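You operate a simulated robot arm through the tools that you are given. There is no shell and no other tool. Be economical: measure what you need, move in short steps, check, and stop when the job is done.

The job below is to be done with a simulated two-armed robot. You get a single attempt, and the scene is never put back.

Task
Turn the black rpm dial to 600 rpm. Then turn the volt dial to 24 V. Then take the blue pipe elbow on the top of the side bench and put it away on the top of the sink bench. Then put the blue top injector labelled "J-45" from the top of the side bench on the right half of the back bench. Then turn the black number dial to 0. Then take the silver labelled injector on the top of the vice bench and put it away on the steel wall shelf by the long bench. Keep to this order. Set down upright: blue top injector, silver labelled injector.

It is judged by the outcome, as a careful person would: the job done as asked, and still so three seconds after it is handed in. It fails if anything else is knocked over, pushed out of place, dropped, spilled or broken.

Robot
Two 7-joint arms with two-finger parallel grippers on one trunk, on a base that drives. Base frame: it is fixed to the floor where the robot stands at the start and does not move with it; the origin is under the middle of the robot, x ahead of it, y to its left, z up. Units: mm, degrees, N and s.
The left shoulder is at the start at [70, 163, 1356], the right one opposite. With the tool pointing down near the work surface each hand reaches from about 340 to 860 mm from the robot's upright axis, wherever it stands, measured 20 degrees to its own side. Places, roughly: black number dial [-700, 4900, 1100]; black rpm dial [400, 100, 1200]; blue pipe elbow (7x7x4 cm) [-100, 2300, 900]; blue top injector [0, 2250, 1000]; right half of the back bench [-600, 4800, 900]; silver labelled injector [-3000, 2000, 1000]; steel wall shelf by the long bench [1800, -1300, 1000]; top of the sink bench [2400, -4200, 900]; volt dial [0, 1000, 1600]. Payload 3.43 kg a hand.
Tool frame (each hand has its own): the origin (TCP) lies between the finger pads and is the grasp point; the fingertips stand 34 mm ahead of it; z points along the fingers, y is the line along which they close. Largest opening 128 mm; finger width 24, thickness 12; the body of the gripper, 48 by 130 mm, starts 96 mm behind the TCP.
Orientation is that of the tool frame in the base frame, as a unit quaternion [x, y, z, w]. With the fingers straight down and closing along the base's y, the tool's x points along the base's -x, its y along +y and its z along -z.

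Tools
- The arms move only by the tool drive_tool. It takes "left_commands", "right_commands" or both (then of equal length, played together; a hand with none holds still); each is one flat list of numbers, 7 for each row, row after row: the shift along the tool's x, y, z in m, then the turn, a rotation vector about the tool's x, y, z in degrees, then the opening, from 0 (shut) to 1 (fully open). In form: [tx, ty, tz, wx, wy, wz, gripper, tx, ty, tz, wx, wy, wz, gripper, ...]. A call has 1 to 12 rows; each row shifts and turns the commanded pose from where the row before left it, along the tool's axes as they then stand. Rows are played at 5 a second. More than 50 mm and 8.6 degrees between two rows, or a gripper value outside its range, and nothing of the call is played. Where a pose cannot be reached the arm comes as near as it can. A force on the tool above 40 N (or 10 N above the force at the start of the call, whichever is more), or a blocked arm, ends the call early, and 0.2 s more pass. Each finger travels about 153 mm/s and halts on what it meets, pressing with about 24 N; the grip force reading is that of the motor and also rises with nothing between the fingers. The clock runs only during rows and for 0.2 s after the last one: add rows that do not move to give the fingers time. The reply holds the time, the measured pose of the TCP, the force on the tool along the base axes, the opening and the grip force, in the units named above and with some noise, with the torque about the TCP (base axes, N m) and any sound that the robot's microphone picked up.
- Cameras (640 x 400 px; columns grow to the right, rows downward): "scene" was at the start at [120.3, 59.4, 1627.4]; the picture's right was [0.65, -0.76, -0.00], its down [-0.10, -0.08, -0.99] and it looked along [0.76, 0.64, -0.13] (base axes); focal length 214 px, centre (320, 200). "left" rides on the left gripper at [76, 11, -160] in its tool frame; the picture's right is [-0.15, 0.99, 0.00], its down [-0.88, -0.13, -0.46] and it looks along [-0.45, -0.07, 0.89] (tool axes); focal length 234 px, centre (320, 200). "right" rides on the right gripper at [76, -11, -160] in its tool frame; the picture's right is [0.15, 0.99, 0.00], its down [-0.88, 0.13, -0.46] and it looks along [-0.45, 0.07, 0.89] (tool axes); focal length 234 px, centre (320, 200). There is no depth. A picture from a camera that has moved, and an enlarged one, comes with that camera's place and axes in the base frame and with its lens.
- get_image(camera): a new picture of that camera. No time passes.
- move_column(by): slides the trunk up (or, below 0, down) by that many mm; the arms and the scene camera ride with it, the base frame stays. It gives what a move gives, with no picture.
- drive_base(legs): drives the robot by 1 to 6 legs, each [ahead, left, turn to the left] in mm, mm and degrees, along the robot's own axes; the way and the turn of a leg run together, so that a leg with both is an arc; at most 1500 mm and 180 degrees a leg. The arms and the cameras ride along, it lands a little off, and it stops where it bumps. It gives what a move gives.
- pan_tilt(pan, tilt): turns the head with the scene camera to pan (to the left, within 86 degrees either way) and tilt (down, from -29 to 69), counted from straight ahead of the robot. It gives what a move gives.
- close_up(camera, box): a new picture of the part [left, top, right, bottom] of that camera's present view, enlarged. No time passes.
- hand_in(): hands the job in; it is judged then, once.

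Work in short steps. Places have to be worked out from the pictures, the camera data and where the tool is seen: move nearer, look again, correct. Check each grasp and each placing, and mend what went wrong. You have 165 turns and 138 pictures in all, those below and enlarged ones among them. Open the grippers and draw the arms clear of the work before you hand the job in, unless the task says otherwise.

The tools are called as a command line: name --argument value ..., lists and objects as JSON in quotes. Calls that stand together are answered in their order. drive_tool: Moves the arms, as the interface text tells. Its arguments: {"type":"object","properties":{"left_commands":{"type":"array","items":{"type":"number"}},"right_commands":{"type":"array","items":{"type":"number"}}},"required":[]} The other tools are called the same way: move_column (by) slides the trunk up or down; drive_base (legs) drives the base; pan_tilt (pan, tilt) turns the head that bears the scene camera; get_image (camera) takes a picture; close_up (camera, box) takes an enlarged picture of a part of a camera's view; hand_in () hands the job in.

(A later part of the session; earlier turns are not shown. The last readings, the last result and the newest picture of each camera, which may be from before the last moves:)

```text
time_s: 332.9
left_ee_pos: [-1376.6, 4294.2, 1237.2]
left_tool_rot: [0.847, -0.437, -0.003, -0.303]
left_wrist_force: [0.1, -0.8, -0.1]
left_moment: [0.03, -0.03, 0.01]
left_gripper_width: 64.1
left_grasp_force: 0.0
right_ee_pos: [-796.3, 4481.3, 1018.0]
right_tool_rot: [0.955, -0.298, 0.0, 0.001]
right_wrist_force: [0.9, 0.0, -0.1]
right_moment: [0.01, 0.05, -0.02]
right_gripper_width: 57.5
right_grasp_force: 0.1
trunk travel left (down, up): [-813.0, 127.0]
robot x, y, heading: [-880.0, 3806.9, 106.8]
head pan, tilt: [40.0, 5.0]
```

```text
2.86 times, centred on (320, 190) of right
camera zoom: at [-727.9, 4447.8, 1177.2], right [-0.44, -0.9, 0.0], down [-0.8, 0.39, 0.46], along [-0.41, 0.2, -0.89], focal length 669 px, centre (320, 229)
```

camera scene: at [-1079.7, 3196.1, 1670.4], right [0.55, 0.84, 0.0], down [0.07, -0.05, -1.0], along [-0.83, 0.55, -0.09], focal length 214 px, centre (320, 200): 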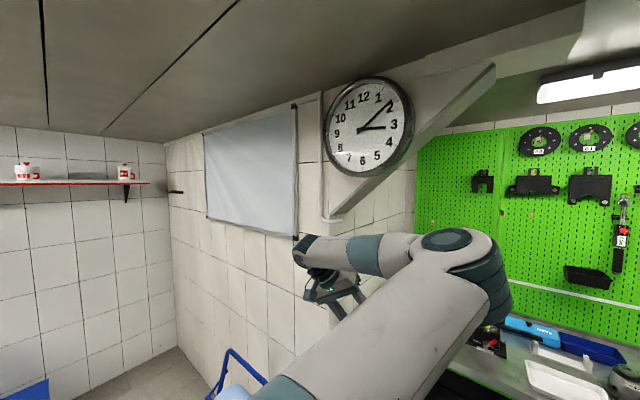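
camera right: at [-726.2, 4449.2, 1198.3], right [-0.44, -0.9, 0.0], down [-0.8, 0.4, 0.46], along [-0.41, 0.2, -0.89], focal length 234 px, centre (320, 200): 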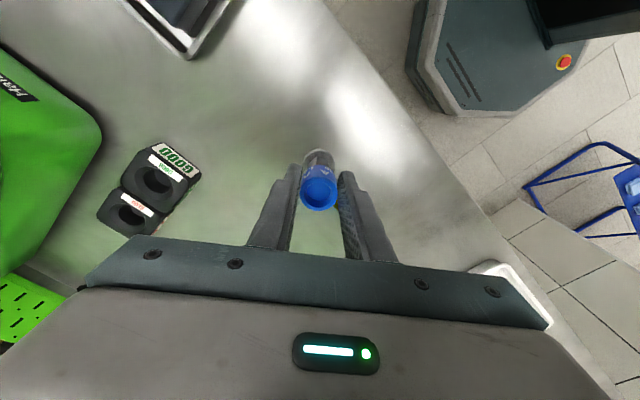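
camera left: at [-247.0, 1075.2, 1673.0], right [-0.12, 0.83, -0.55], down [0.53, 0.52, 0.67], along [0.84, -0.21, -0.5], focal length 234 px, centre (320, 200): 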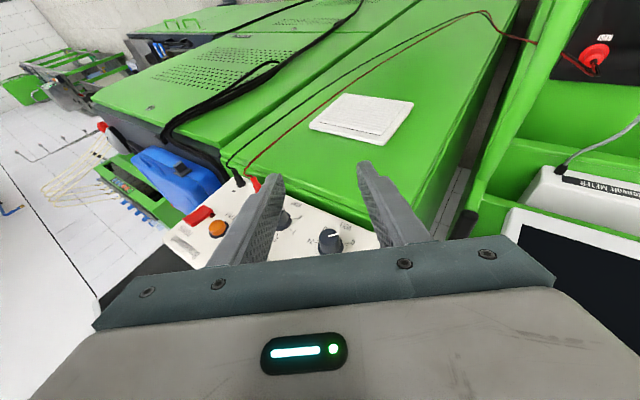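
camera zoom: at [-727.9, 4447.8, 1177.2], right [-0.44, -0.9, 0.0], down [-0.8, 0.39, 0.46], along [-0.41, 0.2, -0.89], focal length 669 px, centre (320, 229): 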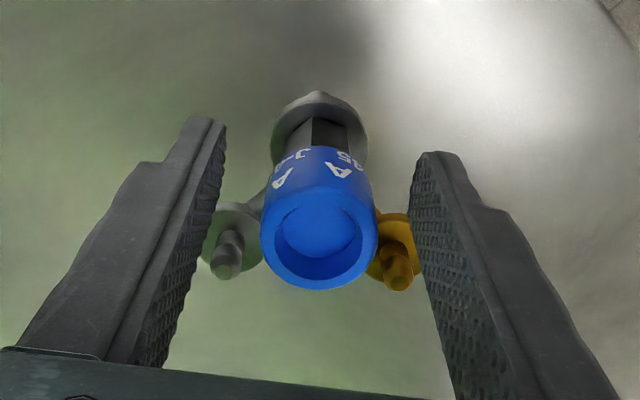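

Injector J-45 stands upright and free. I raise the hand clear and look for the number dial.

move_column --by 122

pan_tilt --pan -22 --tilt 30

get_image --camera "scene"

```text
time_s: 334.4
left_ee_pos: [-1377.0, 4294.7, 1359.0]
left_tool_rot: [0.847, -0.437, -0.003, -0.303]
left_wrist_force: [-0.5, 0.2, 0.0]
left_moment: [-0.03, 0.04, -0.04]
left_gripper_width: 64.1
left_grasp_force: 0.1
right_ee_pos: [-796.3, 4480.0, 1140.6]
right_tool_rot: [0.955, -0.298, 0.0, 0.002]
right_wrist_force: [0.1, -0.3, 0.0]
right_moment: [-0.03, -0.01, -0.04]
right_gripper_width: 57.8
right_grasp_force: 0.2
trunk travel left (down, up): [-935.0, 5.0]
robot x, y, heading: [-883.4, 3804.0, 106.9]
head pan, tilt: [40.0, 5.0]
```

```text
time_s: 335.7
left_ee_pos: [-1376.1, 4295.6, 1358.3]
left_tool_rot: [0.847, -0.436, -0.003, -0.303]
left_wrist_force: [0.1, -0.4, 0.1]
left_moment: [0.02, -0.03, -0.01]
left_gripper_width: 64.1
left_grasp_force: 0.0
right_ee_pos: [-794.9, 4480.7, 1141.0]
right_tool_rot: [0.955, -0.298, 0.0, 0.0]
right_wrist_force: [1.4, -1.0, -0.1]
right_moment: [-0.06, -0.01, 0.01]
right_gripper_width: 57.8
right_grasp_force: 0.2
trunk travel left (down, up): [-935.0, 5.0]
robot x, y, heading: [-887.6, 3802.7, 106.7]
head pan, tilt: [-22.0, 30.0]
```

```text
27 pictures are left
camera scene: at [-890.7, 3941.6, 1690.1], right [1.0, -0.09, 0.0], down [-0.05, -0.5, -0.87], along [0.08, 0.86, -0.5], focal length 214 px, centre (320, 200)
```

scene: 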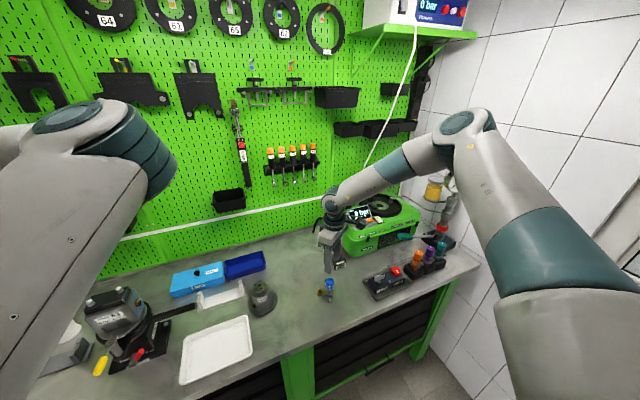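

close_up --camera "scene" --box '[335, 185, 435, 260]'

```text
5.33 times, centred on (385, 222) of scene
camera zoom: at [-890.7, 3941.6, 1690.1], right [1.0, -0.09, 0.0], down [-0.05, -0.5, -0.87], along [0.08, 0.86, -0.5], focal length 1144 px, centre (-27, 80)
```

zoom: 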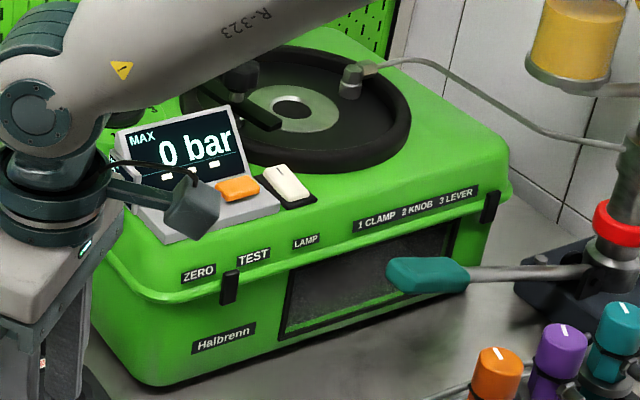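

The right arm hides the hinted place. I back up 220 mm and shift right 300 mm for a clear view.

drive_base --legs '[[-220, 0, 0], [0, -280, 0]]'

pan_tilt --pan 0 --tilt 25

get_image --camera "scene"

```text
time_s: 337.1
left_ee_pos: [-1337.7, 4149.4, 1358.2]
left_tool_rot: [0.85, -0.433, -0.004, -0.3]
left_wrist_force: [0.7, 0.5, 0.8]
left_moment: [-0.04, 0.03, 0.02]
left_gripper_width: 63.9
left_grasp_force: 0.0
right_ee_pos: [-760.2, 4341.3, 1137.2]
right_tool_rot: [0.956, -0.294, -0.002, 0.002]
right_wrist_force: [0.1, 1.0, -0.8]
right_moment: [-0.04, 0.08, -0.01]
right_gripper_width: 57.5
right_grasp_force: 0.1
trunk travel left (down, up): [-935.0, 5.0]
robot x, y, heading: [-846.4, 3662.1, 107.1]
head pan, tilt: [-22.0, 30.0]
stopped in leg 1: the robot was blocked; the commanded pose is now the measured one
```

```text
time_s: 338.0
left_ee_pos: [-1342.1, 4141.4, 1359.1]
left_tool_rot: [0.849, -0.432, -0.004, -0.304]
left_wrist_force: [0.1, 1.1, 0.1]
left_moment: [0.03, -0.01, 0.02]
left_gripper_width: 63.8
left_grasp_force: 0.1
right_ee_pos: [-762.2, 4333.8, 1141.2]
right_tool_rot: [0.956, -0.294, -0.001, -0.001]
right_wrist_force: [0.7, -0.7, -0.4]
right_moment: [0.04, -0.01, 0.0]
right_gripper_width: 57.7
right_grasp_force: 0.1
trunk travel left (down, up): [-935.0, 5.0]
robot x, y, heading: [-842.2, 3659.8, 107.1]
head pan, tilt: [0.0, 25.0]
```

```text
25 pictures are left
camera scene: at [-886.7, 3789.7, 1698.4], right [0.96, 0.3, 0.0], down [0.13, -0.4, -0.91], along [-0.27, 0.87, -0.42], focal length 214 px, centre (320, 200)
```

scene: 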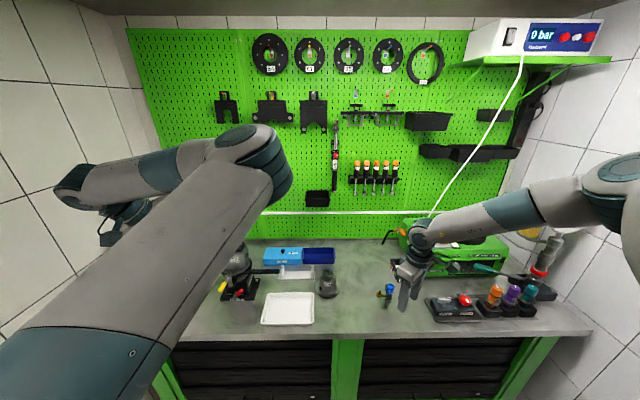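

Something behind (likely the brace foot) limits backing here. I pull the right hand back toward the robot to uncover the machine.

drive_tool --right_commands '[0.043, 0.013, 0, 0, 0, 0, 0.45, 0.043, 0.013, 0, 0, 0, 0, 0.45, 0.043, 0.013, 0, 0, 0, 0, 0.45, 0.043, 0.013, 0, 0, 0, 0, 0.45, 0.043, 0.013, 0, 0, 0, 0, 0.45, 0.043, 0.013, 0, 0, 0, 0, 0.45]'

close_up --camera "scene" --box '[350, 190, 540, 320]'

```text
time_s: 339.4
left_ee_pos: [-1339.8, 4141.7, 1360.3]
left_tool_rot: [0.849, -0.432, -0.004, -0.303]
left_wrist_force: [0.3, -0.4, -0.1]
left_moment: [-0.04, 0.02, 0.02]
left_gripper_width: 64.1
left_grasp_force: 0.2
right_ee_pos: [-592.4, 4124.6, 1142.0]
right_tool_rot: [0.956, -0.294, -0.001, 0.001]
right_wrist_force: [0.8, 0.4, -0.4]
right_moment: [0.01, 0.07, 0.02]
right_gripper_width: 57.7
right_grasp_force: 0.0
trunk travel left (down, up): [-935.0, 5.0]
robot x, y, heading: [-843.7, 3656.8, 107.3]
head pan, tilt: [0.0, 25.0]
```

```text
3.08 times, centred on (445, 255) of scene
camera zoom: at [-884.4, 3791.2, 1698.3], right [0.95, 0.3, 0.0], down [0.12, -0.4, -0.91], along [-0.27, 0.87, -0.42], focal length 660 px, centre (-65, 31)
```

zoom: 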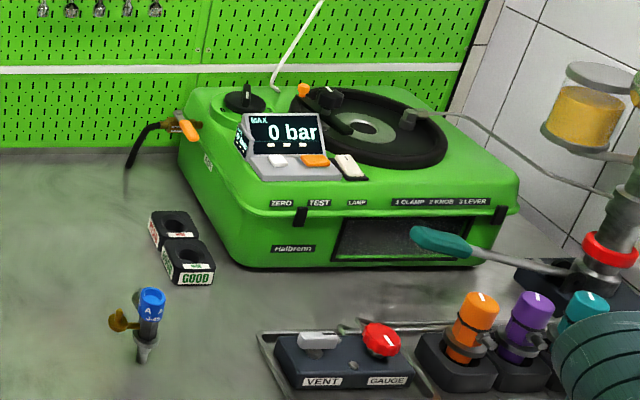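

A black knob sits on the top-left of the green tester. I zoom in on it.

close_up --camera "scene" --box '[412, 204, 452, 234]'

```text
13.33 times, centred on (432, 219) of scene
camera zoom: at [-884.4, 3791.2, 1698.3], right [0.95, 0.3, 0.0], down [0.12, -0.4, -0.91], along [-0.27, 0.87, -0.42], focal length 2860 px, centre (-1173, -53)
```

zoom: 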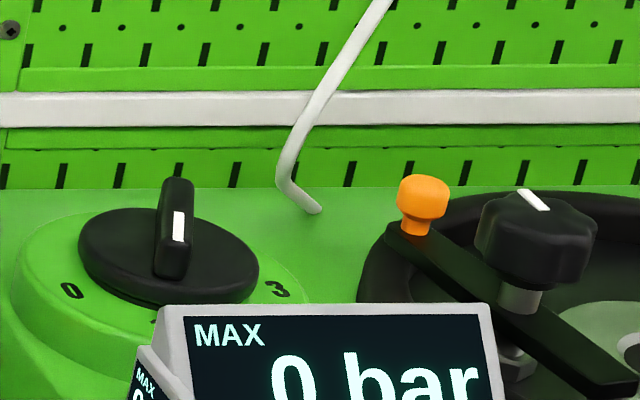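

The number dial is a black bar-knob at about (-667,4908), z≈1105–1145, pointing between numbers; 0 is ~55° clockwise (left). I'll push the bar's front end leftward with closed fingertips. First I set the right hand: closed, yawed straight, pitched 35° forward.

drive_tool --right_commands '[0, 0, 0, 0, 0, 7.7, 0, 0, 0, 0, 0, 0, 7.7, 0, 0, 0, 0, 0, 0, 7.7, 0, 0, 0, 0, 0, 0, 7.7, 0, 0, 0, 0, 0, 0, 7.7, 0, 0, 0, 0, 0, 0, 7.7, 0, 0, 0, -0.01, 0, -7, 0, 0, 0, 0, -0.01, 0, -7, 0, 0, 0, 0, -0.01, 0, -7, 0, 0, 0, 0, -0.01, 0, -7, 0, 0, 0, 0, -0.01, 0, -7, 0, 0]'

drive_base --legs '[[250, 0, 0], [0, -280, 0]]'

```text
time_s: 341.8
left_ee_pos: [-1339.8, 4142.6, 1359.5]
left_tool_rot: [0.849, -0.433, -0.004, -0.302]
left_wrist_force: [0.7, 0.2, 0.4]
left_moment: [0.01, 0.0, 0.0]
left_gripper_width: 64.1
left_grasp_force: 0.1
right_ee_pos: [-564.2, 4210.3, 1161.8]
right_tool_rot: [0.728, -0.616, -0.231, -0.194]
right_wrist_force: [1.2, 0.1, -0.1]
right_moment: [0.05, 0.02, 0.03]
right_gripper_width: 0.1
right_grasp_force: 24.4
right hand out of reach, approached as far as the arm can: row 8, 9, 10, 11
trunk travel left (down, up): [-935.0, 5.0]
robot x, y, heading: [-843.4, 3658.3, 107.3]
head pan, tilt: [0.0, 25.0]
```

```text
time_s: 345.1
left_ee_pos: [-1149.6, 4462.8, 1357.9]
left_tool_rot: [0.849, -0.434, -0.001, -0.303]
left_wrist_force: [-0.2, -0.4, -0.1]
left_moment: [-0.01, -0.02, -0.02]
left_gripper_width: 64.2
left_grasp_force: 0.1
right_ee_pos: [-375.7, 4527.1, 1162.3]
right_tool_rot: [0.728, -0.617, -0.229, -0.194]
right_wrist_force: [-0.5, 0.4, 0.0]
right_moment: [-0.02, -0.02, 0.0]
right_gripper_width: 0.0
right_grasp_force: 23.9
trunk travel left (down, up): [-935.0, 5.0]
robot x, y, heading: [-655.4, 3976.7, 107.0]
head pan, tilt: [0.0, 25.0]
```

The hand's orientation is right. I raise it, move it left and part-way forward over the bench toward the dial.

drive_tool --right_commands '[-0.0218, 0, -0.0312, 0, 0, 0, 0, -0.0057, 0.0422, 0.004, 0, 0, 0, 0, -0.0057, 0.0422, 0.004, 0, 0, 0, 0, -0.0057, 0.0422, 0.004, 0, 0, 0, 0, -0.0057, 0.0422, 0.004, 0, 0, 0, 0, -0.0057, 0.0422, 0.004, 0, 0, 0, 0, -0.0057, 0.0422, 0.004, 0, 0, 0, 0, -0.0339, -0.0068, 0.0236, 0, 0, 0, 0, -0.0339, -0.0068, 0.0236, 0, 0, 0, 0, -0.0339, -0.0068, 0.0236, 0, 0, 0, 0, -0.0339, -0.0068, 0.0236, 0, 0, 0, 0, -0.0339, -0.0068, 0.0236, 0, 0, 0, 0]'

get_image --camera "right"

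```text
time_s: 347.8
left_ee_pos: [-1149.6, 4464.5, 1358.2]
left_tool_rot: [0.849, -0.433, -0.004, -0.303]
left_wrist_force: [0.9, 0.2, 0.2]
left_moment: [0.02, 0.04, -0.01]
left_gripper_width: 64.3
left_grasp_force: 0.0
right_ee_pos: [-620.1, 4758.5, 1197.5]
right_tool_rot: [0.728, -0.617, -0.231, -0.191]
right_wrist_force: [0.2, 0.5, -0.7]
right_moment: [0.01, 0.02, 0.02]
right_gripper_width: 0.1
right_grasp_force: 24.0
right hand out of reach, approached as far as the arm can: row 1, 2, 3, 12
trunk travel left (down, up): [-935.0, 5.0]
robot x, y, heading: [-651.7, 3976.4, 107.1]
head pan, tilt: [0.0, 25.0]
```

```text
22 pictures are left
camera right: at [-584.4, 4610.9, 1285.6], right [-0.96, -0.28, -0.08], down [-0.2, 0.43, 0.88], along [-0.21, 0.86, -0.47], focal length 234 px, centre (320, 200)
```

right: 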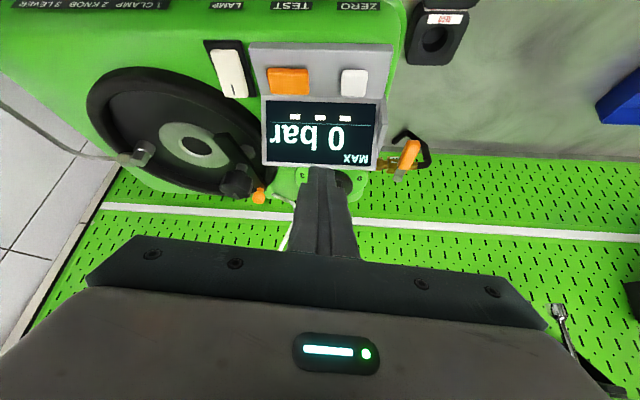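

The dial is right behind the fingertips but the arm is at its reach limit. I rotate the hand up about the wrist (24° more pitch), which extends reach ~70 mm.

drive_tool --right_commands '[-0.035, 0, 0, 0, -8, 0, 0, -0.035, 0, 0, 0, -8, 0, 0, -0.035, 0, 0, 0, -8, 0, 0, 0, 0, 0.03, 0, 0, 0, 0]'

get_image --camera "right"

```text
time_s: 348.8
left_ee_pos: [-1148.3, 4464.0, 1357.5]
left_tool_rot: [0.849, -0.433, -0.003, -0.301]
left_wrist_force: [0.0, 0.2, 0.2]
left_moment: [-0.02, -0.03, 0.02]
left_gripper_width: 64.2
left_grasp_force: 0.0
right_ee_pos: [-618.8, 4848.9, 1268.8]
right_tool_rot: [0.664, -0.563, -0.377, -0.316]
right_wrist_force: [0.1, 0.1, 0.3]
right_moment: [-0.02, 0.01, 0.0]
right_gripper_width: 0.2
right_grasp_force: 24.1
right hand out of reach, approached as far as the arm can: row 2, 4
trunk travel left (down, up): [-935.0, 5.0]
robot x, y, heading: [-656.0, 3976.3, 106.9]
head pan, tilt: [0.0, 25.0]
```

```text
21 pictures are left
camera right: at [-578.8, 4677.3, 1286.0], right [-0.96, -0.24, -0.12], down [-0.14, 0.04, 0.99], along [-0.23, 0.97, -0.07], focal length 234 px, centre (320, 200)
```

right: 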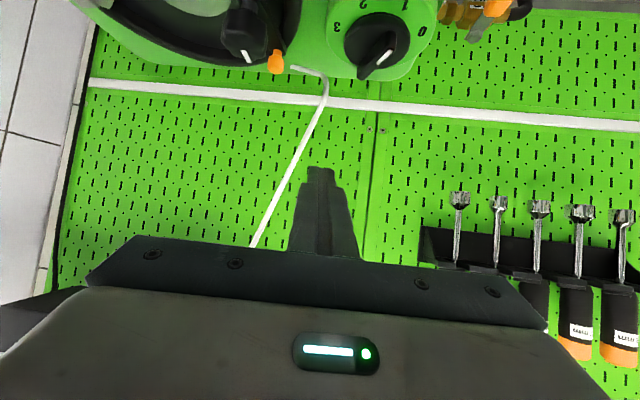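

close_up --camera "right" --box '[320, 0, 440, 90]'

```text
4.44 times, centred on (380, 45) of right
camera zoom: at [-578.8, 4677.3, 1286.0], right [-0.96, -0.24, -0.12], down [-0.14, 0.04, 0.99], along [-0.23, 0.97, -0.07], focal length 1041 px, centre (53, 889)
```

zoom: 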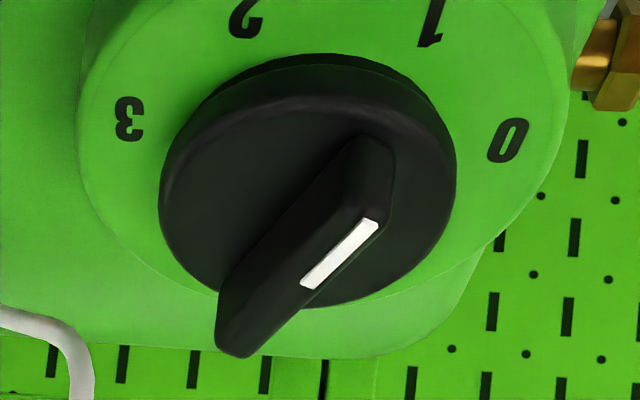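

The bar points at "1"; 0 is ~48° further clockwise, at the left. The fingertips are already on the bar's right side, so I lower with the column to bar height and then push left 46 mm.

move_column --by -116

drive_tool --right_commands '[-0.001, 0.0113, 0.0017, 0, 0, 0, 0, -0.001, 0.0113, 0.0017, 0, 0, 0, 0, -0.001, 0.0113, 0.0017, 0, 0, 0, 0, -0.0007, 0.007, 0.001, 0, 0, 0, 0]'

close_up --camera "right" --box '[240, 80, 440, 220]'

```text
time_s: 350.2
left_ee_pos: [-1149.1, 4463.7, 1244.0]
left_tool_rot: [0.849, -0.433, -0.003, -0.303]
left_wrist_force: [0.3, -0.2, 0.1]
left_moment: [-0.02, 0.0, 0.02]
left_gripper_width: 64.2
left_grasp_force: 0.1
right_ee_pos: [-618.6, 4847.4, 1153.2]
right_tool_rot: [0.664, -0.564, -0.376, -0.317]
right_wrist_force: [-0.2, -0.2, 0.5]
right_moment: [0.0, 0.02, 0.02]
right_gripper_width: 0.0
right_grasp_force: 24.1
trunk travel left (down, up): [-819.0, 121.0]
robot x, y, heading: [-654.1, 3976.0, 106.9]
head pan, tilt: [0.0, 25.0]
```

```text
time_s: 351.2
left_ee_pos: [-1149.2, 4464.2, 1243.5]
left_tool_rot: [0.849, -0.433, -0.004, -0.303]
left_wrist_force: [0.4, -0.3, 0.4]
left_moment: [-0.01, 0.0, 0.02]
left_gripper_width: 64.0
left_grasp_force: 0.1
right_ee_pos: [-636.9, 4836.2, 1169.6]
right_tool_rot: [0.664, -0.563, -0.377, -0.316]
right_wrist_force: [-0.2, -0.4, -0.4]
right_moment: [0.03, 0.0, 0.02]
right_gripper_width: 0.0
right_grasp_force: 24.5
right hand out of reach, approached as far as the arm can: row 1, 2, 3, 4
trunk travel left (down, up): [-819.0, 121.0]
robot x, y, heading: [-655.2, 3981.2, 107.1]
head pan, tilt: [0.0, 25.0]
```

```text
2.86 times, centred on (340, 150) of right
camera zoom: at [-597.3, 4665.0, 1186.7], right [-0.96, -0.24, -0.12], down [-0.14, 0.04, 0.99], along [-0.23, 0.97, -0.07], focal length 669 px, centre (263, 343)
```

zoom: 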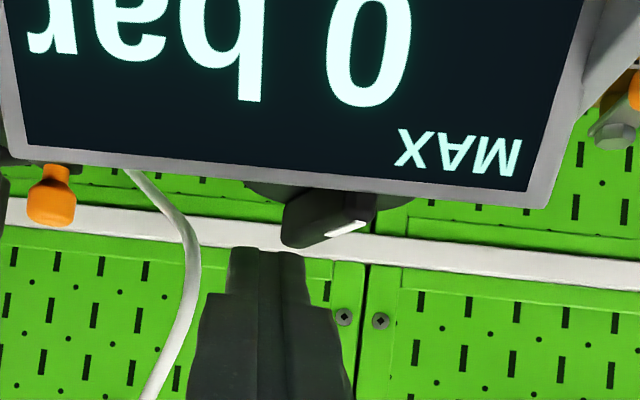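

The arm can't go further left, so I'll push with the base: lower 20 mm, then shift the base 24 mm left and 18 mm ahead.

move_column --by -20

drive_base --legs '[[18, 4, 0], [0, 22, 0]]'

close_up --camera "right" --box '[240, 80, 440, 220]'

```text
time_s: 351.9
left_ee_pos: [-1148.7, 4464.4, 1222.4]
left_tool_rot: [0.849, -0.434, -0.004, -0.303]
left_wrist_force: [0.1, 0.8, -0.8]
left_moment: [-0.04, 0.03, 0.01]
left_gripper_width: 63.9
left_grasp_force: 0.1
right_ee_pos: [-636.2, 4835.1, 1149.2]
right_tool_rot: [0.664, -0.562, -0.377, -0.316]
right_wrist_force: [-0.8, 0.6, 0.0]
right_moment: [0.0, 0.01, -0.02]
right_gripper_width: 0.0
right_grasp_force: 24.0
trunk travel left (down, up): [-799.0, 141.0]
robot x, y, heading: [-650.6, 3975.7, 107.0]
head pan, tilt: [0.0, 25.0]
```

```text
time_s: 353.1
left_ee_pos: [-1175.8, 4473.4, 1224.9]
left_tool_rot: [0.849, -0.435, -0.005, -0.301]
left_wrist_force: [1.1, 0.3, 0.0]
left_moment: [-0.03, 0.07, 0.02]
left_gripper_width: 64.0
left_grasp_force: 0.0
right_ee_pos: [-660.1, 4846.2, 1149.7]
right_tool_rot: [0.664, -0.564, -0.377, -0.315]
right_wrist_force: [2.0, -0.7, -1.2]
right_moment: [-0.01, 0.03, 0.06]
right_gripper_width: 0.0
right_grasp_force: 24.5
trunk travel left (down, up): [-799.0, 141.0]
robot x, y, heading: [-683.2, 3986.6, 107.0]
head pan, tilt: [0.0, 25.0]
```

```text
2.86 times, centred on (340, 150) of right
camera zoom: at [-621.9, 4674.5, 1166.1], right [-0.96, -0.24, -0.12], down [-0.13, 0.04, 0.99], along [-0.23, 0.97, -0.07], focal length 669 px, centre (263, 343)
```

zoom: 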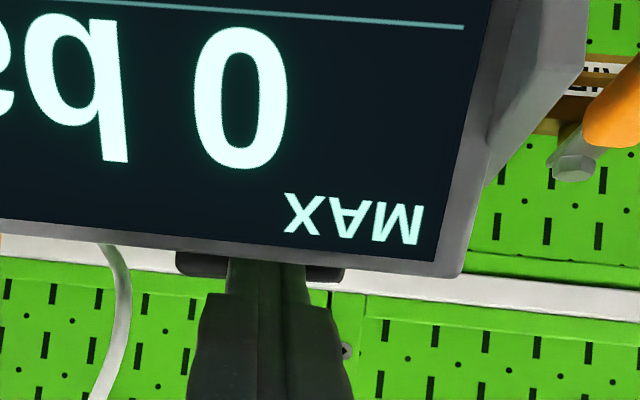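

The display blocks this view. I check with the head camera.

close_up --camera "scene" --box '[350, 190, 430, 250]'

```text
6.67 times, centred on (390, 220) of scene
camera zoom: at [-720.9, 4120.9, 1562.1], right [0.96, 0.29, 0.0], down [0.12, -0.4, -0.91], along [-0.27, 0.87, -0.42], focal length 1430 px, centre (-147, 67)
```

zoom: 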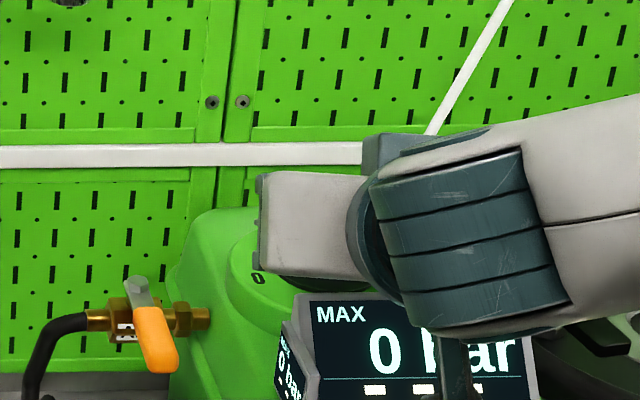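

I lift straight up 116 mm to see the knob from above.

move_column --by 120

close_up --camera "right" --box '[270, 0, 400, 98]'

```text
time_s: 354.6
left_ee_pos: [-1178.8, 4474.9, 1342.9]
left_tool_rot: [0.848, -0.434, -0.004, -0.302]
left_wrist_force: [0.7, 0.2, -0.5]
left_moment: [0.0, 0.02, 0.01]
left_gripper_width: 63.8
left_grasp_force: 0.0
right_ee_pos: [-664.2, 4846.5, 1268.5]
right_tool_rot: [0.664, -0.564, -0.375, -0.316]
right_wrist_force: [0.3, 0.0, -0.6]
right_moment: [0.02, -0.01, -0.02]
right_gripper_width: 0.1
right_grasp_force: 24.0
trunk travel left (down, up): [-919.0, 21.0]
robot x, y, heading: [-682.4, 3986.6, 106.9]
head pan, tilt: [0.0, 25.0]
```

```text
4.08 times, centred on (335, 49) of right
camera zoom: at [-626.1, 4675.3, 1285.8], right [-0.96, -0.24, -0.12], down [-0.14, 0.04, 0.99], along [-0.23, 0.97, -0.08], focal length 956 px, centre (259, 816)
```

zoom: 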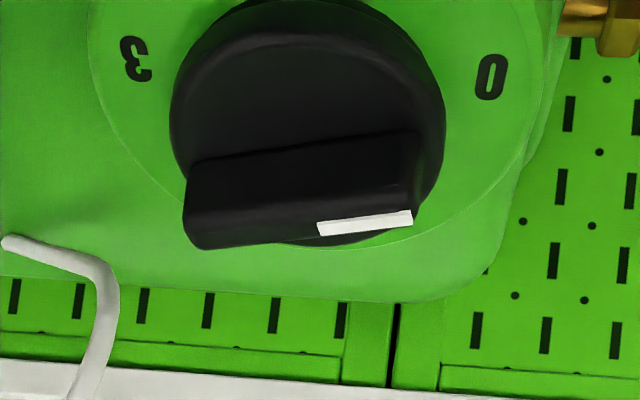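

The bar now points at 0. I retract the right hand, then leave the alcove along the way I came.

drive_tool --right_commands '[0.0215, -0.0055, -0.0357, 0, 0, 0, 0, 0.0215, -0.0055, -0.0357, 0, 0, 0, 0, 0.0215, -0.0055, -0.0357, 0, 0, 0, 0, 0.0215, -0.0055, -0.0357, 0, 0, 0, 0, 0.0215, -0.0055, -0.0357, 0, 0, 0, 0, 0.0215, -0.0055, -0.0357, 0, 0, 0, 0]'

drive_base --legs '[[0, 290, 0], [-650, 120, 0]]'

pan_tilt --pan 80 --tilt 15

get_image --camera "scene"

```text
time_s: 356.0
left_ee_pos: [-1178.4, 4474.8, 1343.1]
left_tool_rot: [0.849, -0.434, -0.003, -0.303]
left_wrist_force: [-0.1, 0.1, 0.9]
left_moment: [-0.01, -0.03, 0.01]
left_gripper_width: 64.1
left_grasp_force: 0.0
right_ee_pos: [-594.8, 4618.1, 1271.8]
right_tool_rot: [0.663, -0.564, -0.376, -0.317]
right_wrist_force: [0.2, -0.9, -0.3]
right_moment: [-0.01, -0.02, 0.01]
right_gripper_width: 0.1
right_grasp_force: 23.7
right hand out of reach, approached as far as the arm can: row 6
trunk travel left (down, up): [-919.0, 21.0]
robot x, y, heading: [-681.6, 3990.0, 106.9]
head pan, tilt: [0.0, 25.0]
```

```text
time_s: 361.2
left_ee_pos: [-1384.4, 3749.3, 1342.8]
left_tool_rot: [0.844, -0.443, 0.0, -0.303]
left_wrist_force: [-0.1, 0.1, -0.4]
left_moment: [0.01, 0.01, 0.02]
left_gripper_width: 64.2
left_grasp_force: 0.1
right_ee_pos: [-796.7, 3884.5, 1270.5]
right_tool_rot: [0.659, -0.571, -0.371, -0.32]
right_wrist_force: [0.4, -0.1, 0.2]
right_moment: [-0.02, 0.02, 0.01]
right_gripper_width: 0.0
right_grasp_force: 23.9
trunk travel left (down, up): [-919.0, 21.0]
robot x, y, heading: [-899.0, 3253.8, 106.4]
head pan, tilt: [0.0, 25.0]
```

```text
time_s: 362.7
left_ee_pos: [-1384.3, 3748.1, 1343.2]
left_tool_rot: [0.845, -0.442, 0.0, -0.302]
left_wrist_force: [0.2, 0.8, 0.0]
left_moment: [-0.03, 0.02, 0.0]
left_gripper_width: 64.0
left_grasp_force: 0.0
right_ee_pos: [-796.0, 3881.8, 1270.6]
right_tool_rot: [0.658, -0.571, -0.371, -0.321]
right_wrist_force: [0.4, -0.1, 0.0]
right_moment: [-0.03, 0.01, 0.03]
right_gripper_width: 0.0
right_grasp_force: 23.8
trunk travel left (down, up): [-919.0, 21.0]
robot x, y, heading: [-897.4, 3251.6, 105.8]
head pan, tilt: [80.0, 15.0]
```

```text
15 pictures are left
camera scene: at [-1005.0, 3289.0, 1698.3], right [-0.1, 0.99, 0.0], down [0.26, 0.03, -0.97], along [-0.96, -0.1, -0.26], focal length 214 px, centre (320, 200)
```

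scene: 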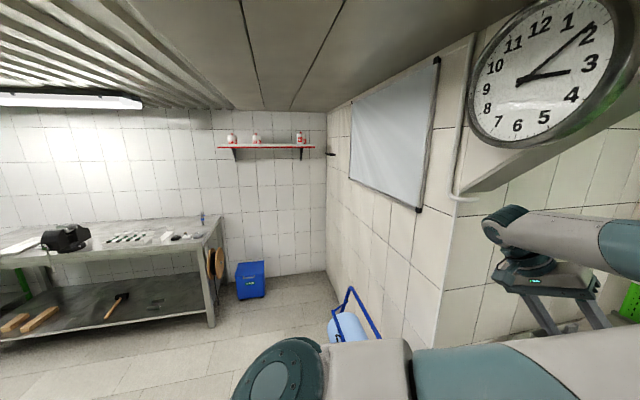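

The vice bench is ahead-left; a thin upright object at its right end matches the hint. I zoom once.

close_up --camera "scene" --box '[130, 200, 230, 262]'

```text
6.40 times, centred on (180, 231) of scene
camera zoom: at [-1005.0, 3289.0, 1698.3], right [-0.1, 0.99, 0.0], down [0.26, 0.03, -0.97], along [-0.96, -0.1, -0.26], focal length 1373 px, centre (1216, 2)
```

zoom: 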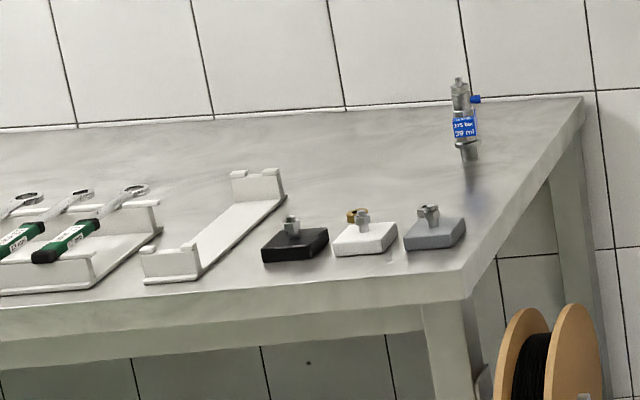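

The silver injector stands at about (-2900,1920) near the bench's end. I leave the alcove, turn to heading ~252° and drive to the bench's front-right corner, raising the left hand a bit for clearance.

drive_base --legs '[[-450, 0, 0], [-180, 540, 0], [0, 0, 146], [302, -1127, 0]]'

drive_tool --left_commands '[-0.012, -0.023, -0.037, 0, 0, 0, 0.5, -0.012, -0.023, -0.037, 0, 0, 0, 0.5, -0.012, -0.023, -0.037, 0, 0, 0, 0.5, -0.012, -0.023, -0.037, 0, 0, 0, 0.5]' --right_commands '[0, 0, 0, 0, 0, 0, 0.6, 0, 0, 0, 0, 0, 0, 0.6, 0, 0, 0, 0, 0, 0, 0.6, 0, 0, 0, 0, 0, 0, 0.6]'

move_column --by -180

get_image --camera "right"

```text
time_s: 379.9
left_ee_pos: [-2262.9, 1863.0, 1343.2]
left_tool_rot: [0.666, 0.682, -0.289, -0.087]
left_wrist_force: [-0.6, -0.1, 0.1]
left_moment: [-0.03, 0.01, 0.0]
left_gripper_width: 64.1
left_grasp_force: 0.0
right_ee_pos: [-2825.5, 2073.9, 1270.3]
right_tool_rot: [0.735, 0.467, -0.413, 0.264]
right_wrist_force: [0.0, -1.0, -0.3]
right_moment: [-0.01, 0.01, 0.01]
right_gripper_width: 0.0
right_grasp_force: 23.8
trunk travel left (down, up): [-919.0, 21.0]
robot x, y, heading: [-2395.3, 2544.6, -107.6]
head pan, tilt: [80.0, 15.0]
```

```text
time_s: 380.9
left_ee_pos: [-2263.3, 1865.2, 1523.0]
left_tool_rot: [0.666, 0.682, -0.29, -0.086]
left_wrist_force: [-0.6, -0.4, 0.6]
left_moment: [-0.02, 0.03, 0.03]
left_gripper_width: 64.1
left_grasp_force: 0.1
right_ee_pos: [-2825.6, 2073.7, 1270.7]
right_tool_rot: [0.736, 0.467, -0.413, 0.265]
right_wrist_force: [0.4, -0.3, 0.1]
right_moment: [-0.03, 0.01, 0.03]
right_gripper_width: 76.7
right_grasp_force: 0.1
trunk travel left (down, up): [-919.0, 21.0]
robot x, y, heading: [-2395.1, 2544.9, -107.6]
head pan, tilt: [80.0, 15.0]
```

```text
time_s: 382.9
left_ee_pos: [-2261.4, 1864.3, 1342.7]
left_tool_rot: [0.666, 0.681, -0.29, -0.087]
left_wrist_force: [-0.7, -0.2, 0.1]
left_moment: [0.04, 0.0, 0.02]
left_gripper_width: 63.9
left_grasp_force: 0.1
right_ee_pos: [-2826.1, 2074.0, 1091.2]
right_tool_rot: [0.736, 0.466, -0.414, 0.264]
right_wrist_force: [-0.4, -0.4, 0.0]
right_moment: [0.0, 0.0, -0.02]
right_gripper_width: 76.9
right_grasp_force: 0.1
trunk travel left (down, up): [-739.0, 201.0]
robot x, y, heading: [-2391.4, 2545.6, -107.5]
head pan, tilt: [80.0, 15.0]
```

```text
13 pictures are left
camera right: at [-2762.7, 2239.0, 1108.3], right [0.93, -0.35, -0.12], down [0.09, -0.11, 0.99], along [-0.36, -0.93, -0.07], focal length 234 px, centre (320, 200)
```

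right: 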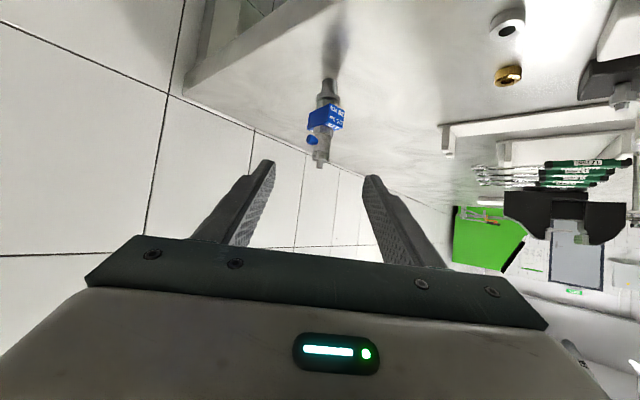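

The injector is at (-2893,1918), standing 900–1032, label at ~961. I lower 143 mm and advance along the finger direction most of the way.

move_column --by -143

drive_tool --right_commands '[-0.022, 0.0015, 0.0363, 0, 0, 0, 0.6, -0.022, 0.0015, 0.0363, 0, 0, 0, 0.6, -0.018, 0.0015, 0.03, 0, 0, 0, 0.6]'

get_image --camera "right"

```text
time_s: 384.5
left_ee_pos: [-2262.7, 1864.5, 1201.0]
left_tool_rot: [0.666, 0.682, -0.29, -0.087]
left_wrist_force: [-0.1, -0.2, 0.4]
left_moment: [0.0, 0.0, 0.0]
left_gripper_width: 63.9
left_grasp_force: 0.1
right_ee_pos: [-2825.2, 2074.3, 947.4]
right_tool_rot: [0.735, 0.467, -0.414, 0.265]
right_wrist_force: [0.4, -0.7, -1.4]
right_moment: [0.01, -0.01, 0.01]
right_gripper_width: 76.9
right_grasp_force: 0.0
trunk travel left (down, up): [-596.0, 344.0]
robot x, y, heading: [-2395.8, 2547.2, -107.2]
head pan, tilt: [80.0, 15.0]
```

```text
time_s: 385.3
left_ee_pos: [-2261.8, 1862.3, 1200.3]
left_tool_rot: [0.666, 0.683, -0.289, -0.087]
left_wrist_force: [0.3, 0.0, 0.0]
left_moment: [0.01, 0.01, 0.01]
left_gripper_width: 64.1
left_grasp_force: 0.0
right_ee_pos: [-2872.6, 1960.4, 949.2]
right_tool_rot: [0.735, 0.467, -0.414, 0.265]
right_wrist_force: [-0.4, 0.0, 0.2]
right_moment: [0.0, 0.01, 0.02]
right_gripper_width: 76.7
right_grasp_force: 0.1
trunk travel left (down, up): [-596.0, 344.0]
robot x, y, heading: [-2391.1, 2545.3, -107.6]
head pan, tilt: [80.0, 15.0]
```

```text
12 pictures are left
camera right: at [-2809.1, 2125.9, 965.6], right [0.93, -0.35, -0.12], down [0.09, -0.11, 0.99], along [-0.36, -0.93, -0.08], focal length 234 px, centre (320, 200)
```

right: 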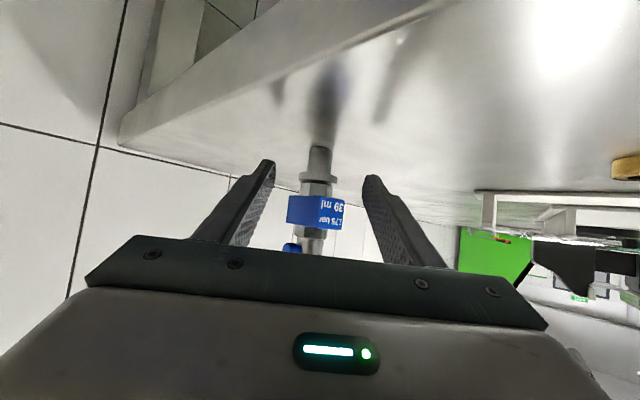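

Centred. I advance the last 46 mm and close.

drive_tool --right_commands '[-0.012, 0, 0.02, 0, 0, 0, 0.6, -0.012, 0, 0.02, 0, 0, 0, 0.6, 0, 0, 0, 0, 0, 0, 0.4, 0, 0, 0, 0, 0, 0, 0.25, 0, 0, 0, 0, 0, 0, 0.1, 0, 0, 0, 0, 0, 0, 0, 0, 0, 0, 0, 0, 0, 0]'

get_image --camera "right"

```text
time_s: 386.9
left_ee_pos: [-2263.0, 1864.4, 1200.8]
left_tool_rot: [0.666, 0.682, -0.29, -0.087]
left_wrist_force: [-0.3, 0.3, 0.5]
left_moment: [-0.03, -0.02, -0.01]
left_gripper_width: 63.9
left_grasp_force: 0.1
right_ee_pos: [-2891.9, 1919.0, 949.4]
right_tool_rot: [0.735, 0.466, -0.414, 0.265]
right_wrist_force: [-2.5, -3.3, 5.9]
right_moment: [-0.02, 0.08, 0.01]
right_gripper_width: 34.4
right_grasp_force: 24.2
trunk travel left (down, up): [-596.0, 344.0]
robot x, y, heading: [-2397.4, 2545.8, -107.4]
head pan, tilt: [80.0, 15.0]
```

```text
11 pictures are left
camera right: at [-2828.2, 2085.0, 966.1], right [0.93, -0.35, -0.12], down [0.09, -0.11, 0.99], along [-0.36, -0.93, -0.07], focal length 234 px, centre (320, 200)
```

right: 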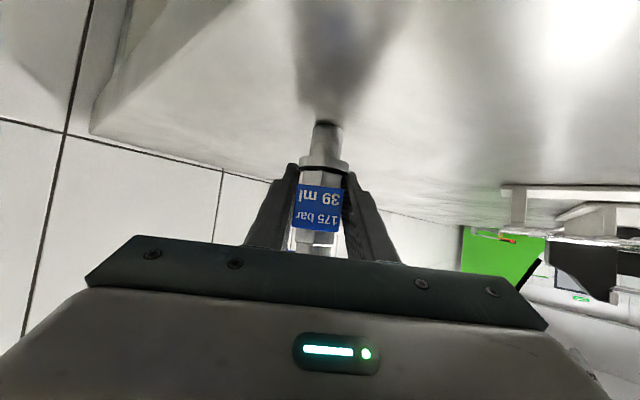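

Gripped (34 mm). I lift 200 mm, slide away, turn, and drive to the wall-shelf area.

move_column --by 200

drive_base --legs '[[0, 700, 0], [0, 0, 125], [0, -1450, 0], [0, -1450, 0], [0, -1360, 0], [900, 0, 0]]'

pan_tilt --pan -5 --tilt 20

get_image --camera "scene"

```text
time_s: 389.1
left_ee_pos: [-2262.4, 1864.7, 1400.2]
left_tool_rot: [0.666, 0.682, -0.289, -0.087]
left_wrist_force: [-0.2, -0.5, 0.6]
left_moment: [0.0, -0.02, -0.02]
left_gripper_width: 64.0
left_grasp_force: 0.1
right_ee_pos: [-2893.3, 1920.1, 1148.3]
right_tool_rot: [0.736, 0.467, -0.414, 0.264]
right_wrist_force: [0.3, -0.4, -4.7]
right_moment: [-0.02, -0.02, 0.01]
right_gripper_width: 30.1
right_grasp_force: 24.2
trunk travel left (down, up): [-796.0, 144.0]
robot x, y, heading: [-2395.0, 2547.7, -107.3]
head pan, tilt: [80.0, 15.0]
```

```text
time_s: 422.5
left_ee_pos: [828.7, -1059.2, 1401.0]
left_tool_rot: [-0.277, 0.912, -0.215, 0.212]
left_wrist_force: [-0.5, 0.1, -1.0]
left_moment: [0.02, 0.01, 0.01]
left_gripper_width: 64.0
left_grasp_force: 0.1
right_ee_pos: [1116.1, -1621.2, 1148.5]
right_tool_rot: [-0.054, 0.87, 0.033, 0.489]
right_wrist_force: [0.0, 0.4, -3.8]
right_moment: [0.0, 0.0, -0.02]
right_gripper_width: 29.7
right_grasp_force: 23.8
trunk travel left (down, up): [-796.0, 144.0]
robot x, y, heading: [324.0, -1531.8, 14.9]
head pan, tilt: [80.0, 15.0]
```

```text
time_s: 424.1
left_ee_pos: [827.4, -1059.6, 1399.8]
left_tool_rot: [-0.277, 0.912, -0.216, 0.212]
left_wrist_force: [-0.2, 0.9, -1.0]
left_moment: [0.02, 0.03, 0.02]
left_gripper_width: 63.9
left_grasp_force: 0.1
right_ee_pos: [1117.7, -1619.9, 1147.3]
right_tool_rot: [-0.054, 0.869, 0.033, 0.49]
right_wrist_force: [0.4, 0.3, -3.7]
right_moment: [0.01, 0.03, 0.03]
right_gripper_width: 30.1
right_grasp_force: 24.4
trunk travel left (down, up): [-796.0, 144.0]
robot x, y, heading: [323.3, -1538.8, 14.7]
head pan, tilt: [-5.0, 20.0]
```

```text
10 pictures are left
camera scene: at [463.4, -1506.4, 1567.1], right [0.17, -0.99, 0.0], down [-0.34, -0.06, -0.94], along [0.93, 0.16, -0.34], focal length 214 px, centre (320, 200)
```

scene: 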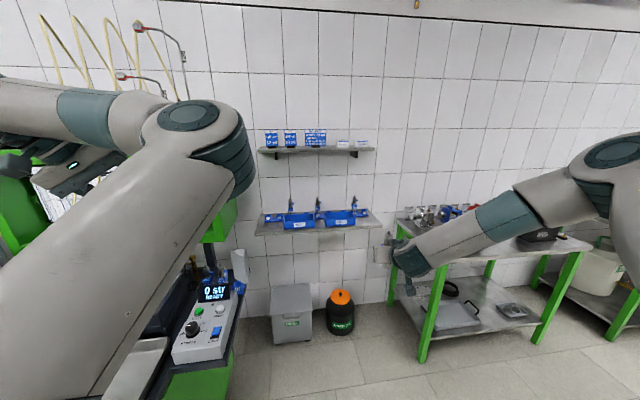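

The lower steel wall shelf with blue bins is ahead. I zoom in on it, and check the held injector.

close_up --camera "scene" --box '[245, 180, 395, 245]'

get_image --camera "right"

```text
4.27 times, centred on (320, 212) of scene
camera zoom: at [463.4, -1506.4, 1567.1], right [0.17, -0.99, 0.0], down [-0.34, -0.06, -0.94], along [0.93, 0.16, -0.34], focal length 915 px, centre (320, 147)
```

zoom: 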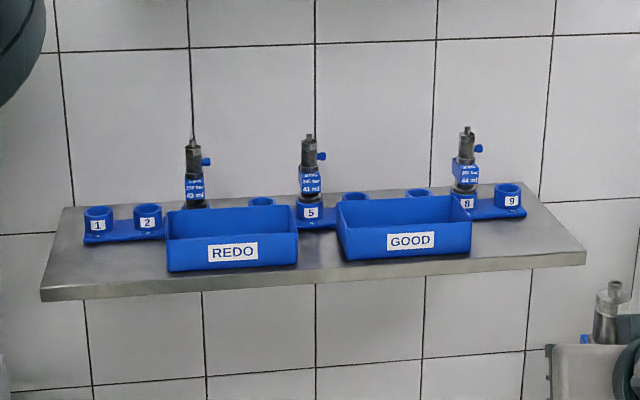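

```text
8 pictures are left
camera right: at [943.2, -1652.9, 1165.2], right [-0.2, 0.97, -0.12], down [0.05, 0.13, 0.99], along [0.98, 0.19, -0.08], focal length 234 px, centre (320, 200)
```

right: 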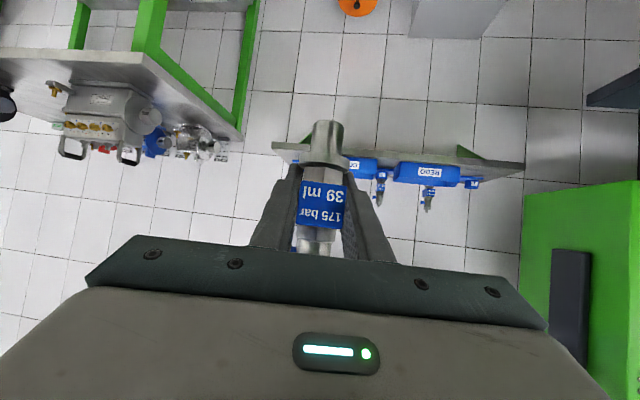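

The injector is still held well. The free spot on the steel shelf is at its right end, near (1685,-1590), shelf z ≈ 1000. I tuck the left hand back and drive most of the way.

drive_tool --left_commands '[0.04, 0.009, -0.0187, 0, 0, 0, 0.5, 0.04, 0.009, -0.0187, 0, 0, 0, 0.5, 0.04, 0.009, -0.0187, 0, 0, 0, 0.5]'

drive_base --legs '[[0, -115, 0], [430, 0, 0]]'

get_image --camera "right"

```text
time_s: 424.8
left_ee_pos: [744.2, -1067.4, 1290.9]
left_tool_rot: [-0.321, 0.917, -0.213, 0.106]
left_wrist_force: [0.6, -0.1, -0.3]
left_moment: [0.01, 0.01, 0.0]
left_gripper_width: 64.0
left_grasp_force: 0.0
right_ee_pos: [1118.0, -1620.5, 1146.3]
right_tool_rot: [-0.054, 0.87, 0.032, 0.489]
right_wrist_force: [-0.4, 0.5, -3.4]
right_moment: [0.03, -0.01, -0.04]
right_gripper_width: 29.9
right_grasp_force: 24.4
trunk travel left (down, up): [-796.0, 144.0]
robot x, y, heading: [321.8, -1531.6, 15.0]
head pan, tilt: [-5.0, 20.0]
stopped in row 3 (left hand): the arm was blocked; the commanded pose is now the measured one
```

```text
time_s: 428.2
left_ee_pos: [1188.4, -1065.2, 1293.2]
left_tool_rot: [-0.321, 0.917, -0.213, 0.106]
left_wrist_force: [0.1, -0.1, -0.4]
left_moment: [0.03, 0.0, 0.02]
left_gripper_width: 64.1
left_grasp_force: 0.0
right_ee_pos: [1563.9, -1617.7, 1149.4]
right_tool_rot: [-0.055, 0.869, 0.033, 0.49]
right_wrist_force: [-0.2, -0.3, -3.3]
right_moment: [-0.03, 0.0, 0.0]
right_gripper_width: 29.7
right_grasp_force: 24.1
trunk travel left (down, up): [-796.0, 144.0]
robot x, y, heading: [769.6, -1534.8, 15.2]
head pan, tilt: [-5.0, 20.0]
```

```text
7 pictures are left
camera right: at [1390.7, -1650.7, 1165.7], right [-0.2, 0.97, -0.12], down [0.05, 0.13, 0.99], along [0.98, 0.19, -0.07], focal length 234 px, centre (320, 200)
```

right: 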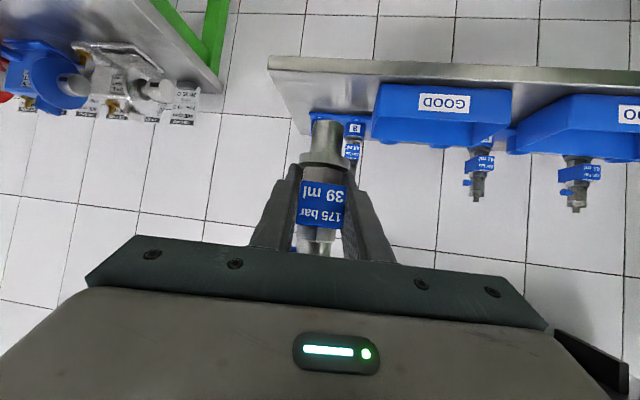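

I refine: the gap between the GOOD bin and the shelf's right end is centred near (1657,-1605). I drive the last 93 mm and lower most of the way.

drive_base --legs '[[93, -12, 0]]'

move_column --by -45

get_image --camera "right"

```text
time_s: 429.2
left_ee_pos: [1226.9, -1056.5, 1293.6]
left_tool_rot: [-0.331, 0.913, -0.215, 0.104]
left_wrist_force: [-0.4, -0.6, 1.2]
left_moment: [0.04, -0.03, 0.02]
left_gripper_width: 64.1
left_grasp_force: 0.1
right_ee_pos: [1608.9, -1609.1, 1149.4]
right_tool_rot: [-0.058, 0.869, 0.034, 0.489]
right_wrist_force: [-0.2, -0.7, -2.9]
right_moment: [-0.01, -0.01, 0.0]
right_gripper_width: 29.6
right_grasp_force: 24.5
trunk travel left (down, up): [-796.0, 144.0]
robot x, y, heading: [816.1, -1528.7, 15.1]
head pan, tilt: [-5.0, 20.0]
stopped in leg 1: the force on the tool passed its limit at 94 N (the readings are from after the stop); the commanded pose is now the measured one
```

```text
time_s: 430.1
left_ee_pos: [1232.4, -1057.9, 1247.0]
left_tool_rot: [-0.331, 0.913, -0.215, 0.102]
left_wrist_force: [0.6, 0.2, -0.2]
left_moment: [-0.07, -0.02, 0.01]
left_gripper_width: 64.0
left_grasp_force: 0.1
right_ee_pos: [1614.7, -1608.5, 1101.8]
right_tool_rot: [-0.056, 0.87, 0.034, 0.489]
right_wrist_force: [-0.6, 0.1, -2.7]
right_moment: [0.01, 0.04, 0.02]
right_gripper_width: 29.8
right_grasp_force: 23.6
trunk travel left (down, up): [-751.0, 189.0]
robot x, y, heading: [819.7, -1527.1, 15.0]
head pan, tilt: [-5.0, 20.0]
```

```text
6 pictures are left
camera right: at [1440.3, -1642.1, 1119.8], right [-0.21, 0.97, -0.12], down [0.05, 0.13, 0.99], along [0.98, 0.2, -0.08], focal length 234 px, centre (320, 200)
```

right: 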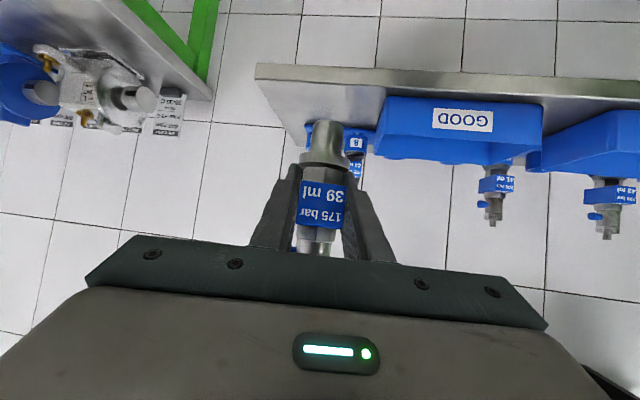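

A hand touched something during that move (likely the left). I check the left camera before continuing.

get_image --camera "left"

```text
5 pictures are left
camera left: at [1114.9, -1044.9, 1380.3], right [-0.44, 0.78, -0.45], down [0.59, 0.63, 0.5], along [0.67, -0.04, -0.74], focal length 234 px, centre (320, 200)
```

left: 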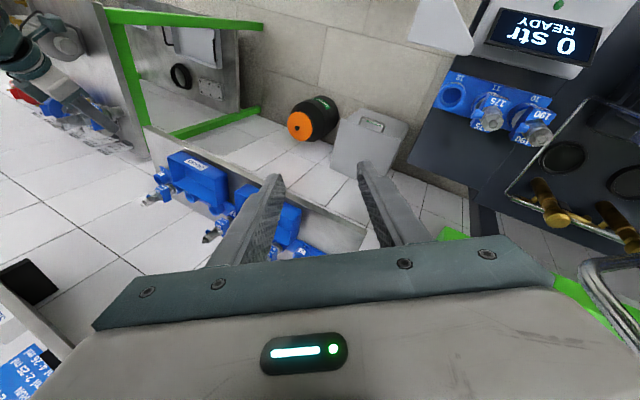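

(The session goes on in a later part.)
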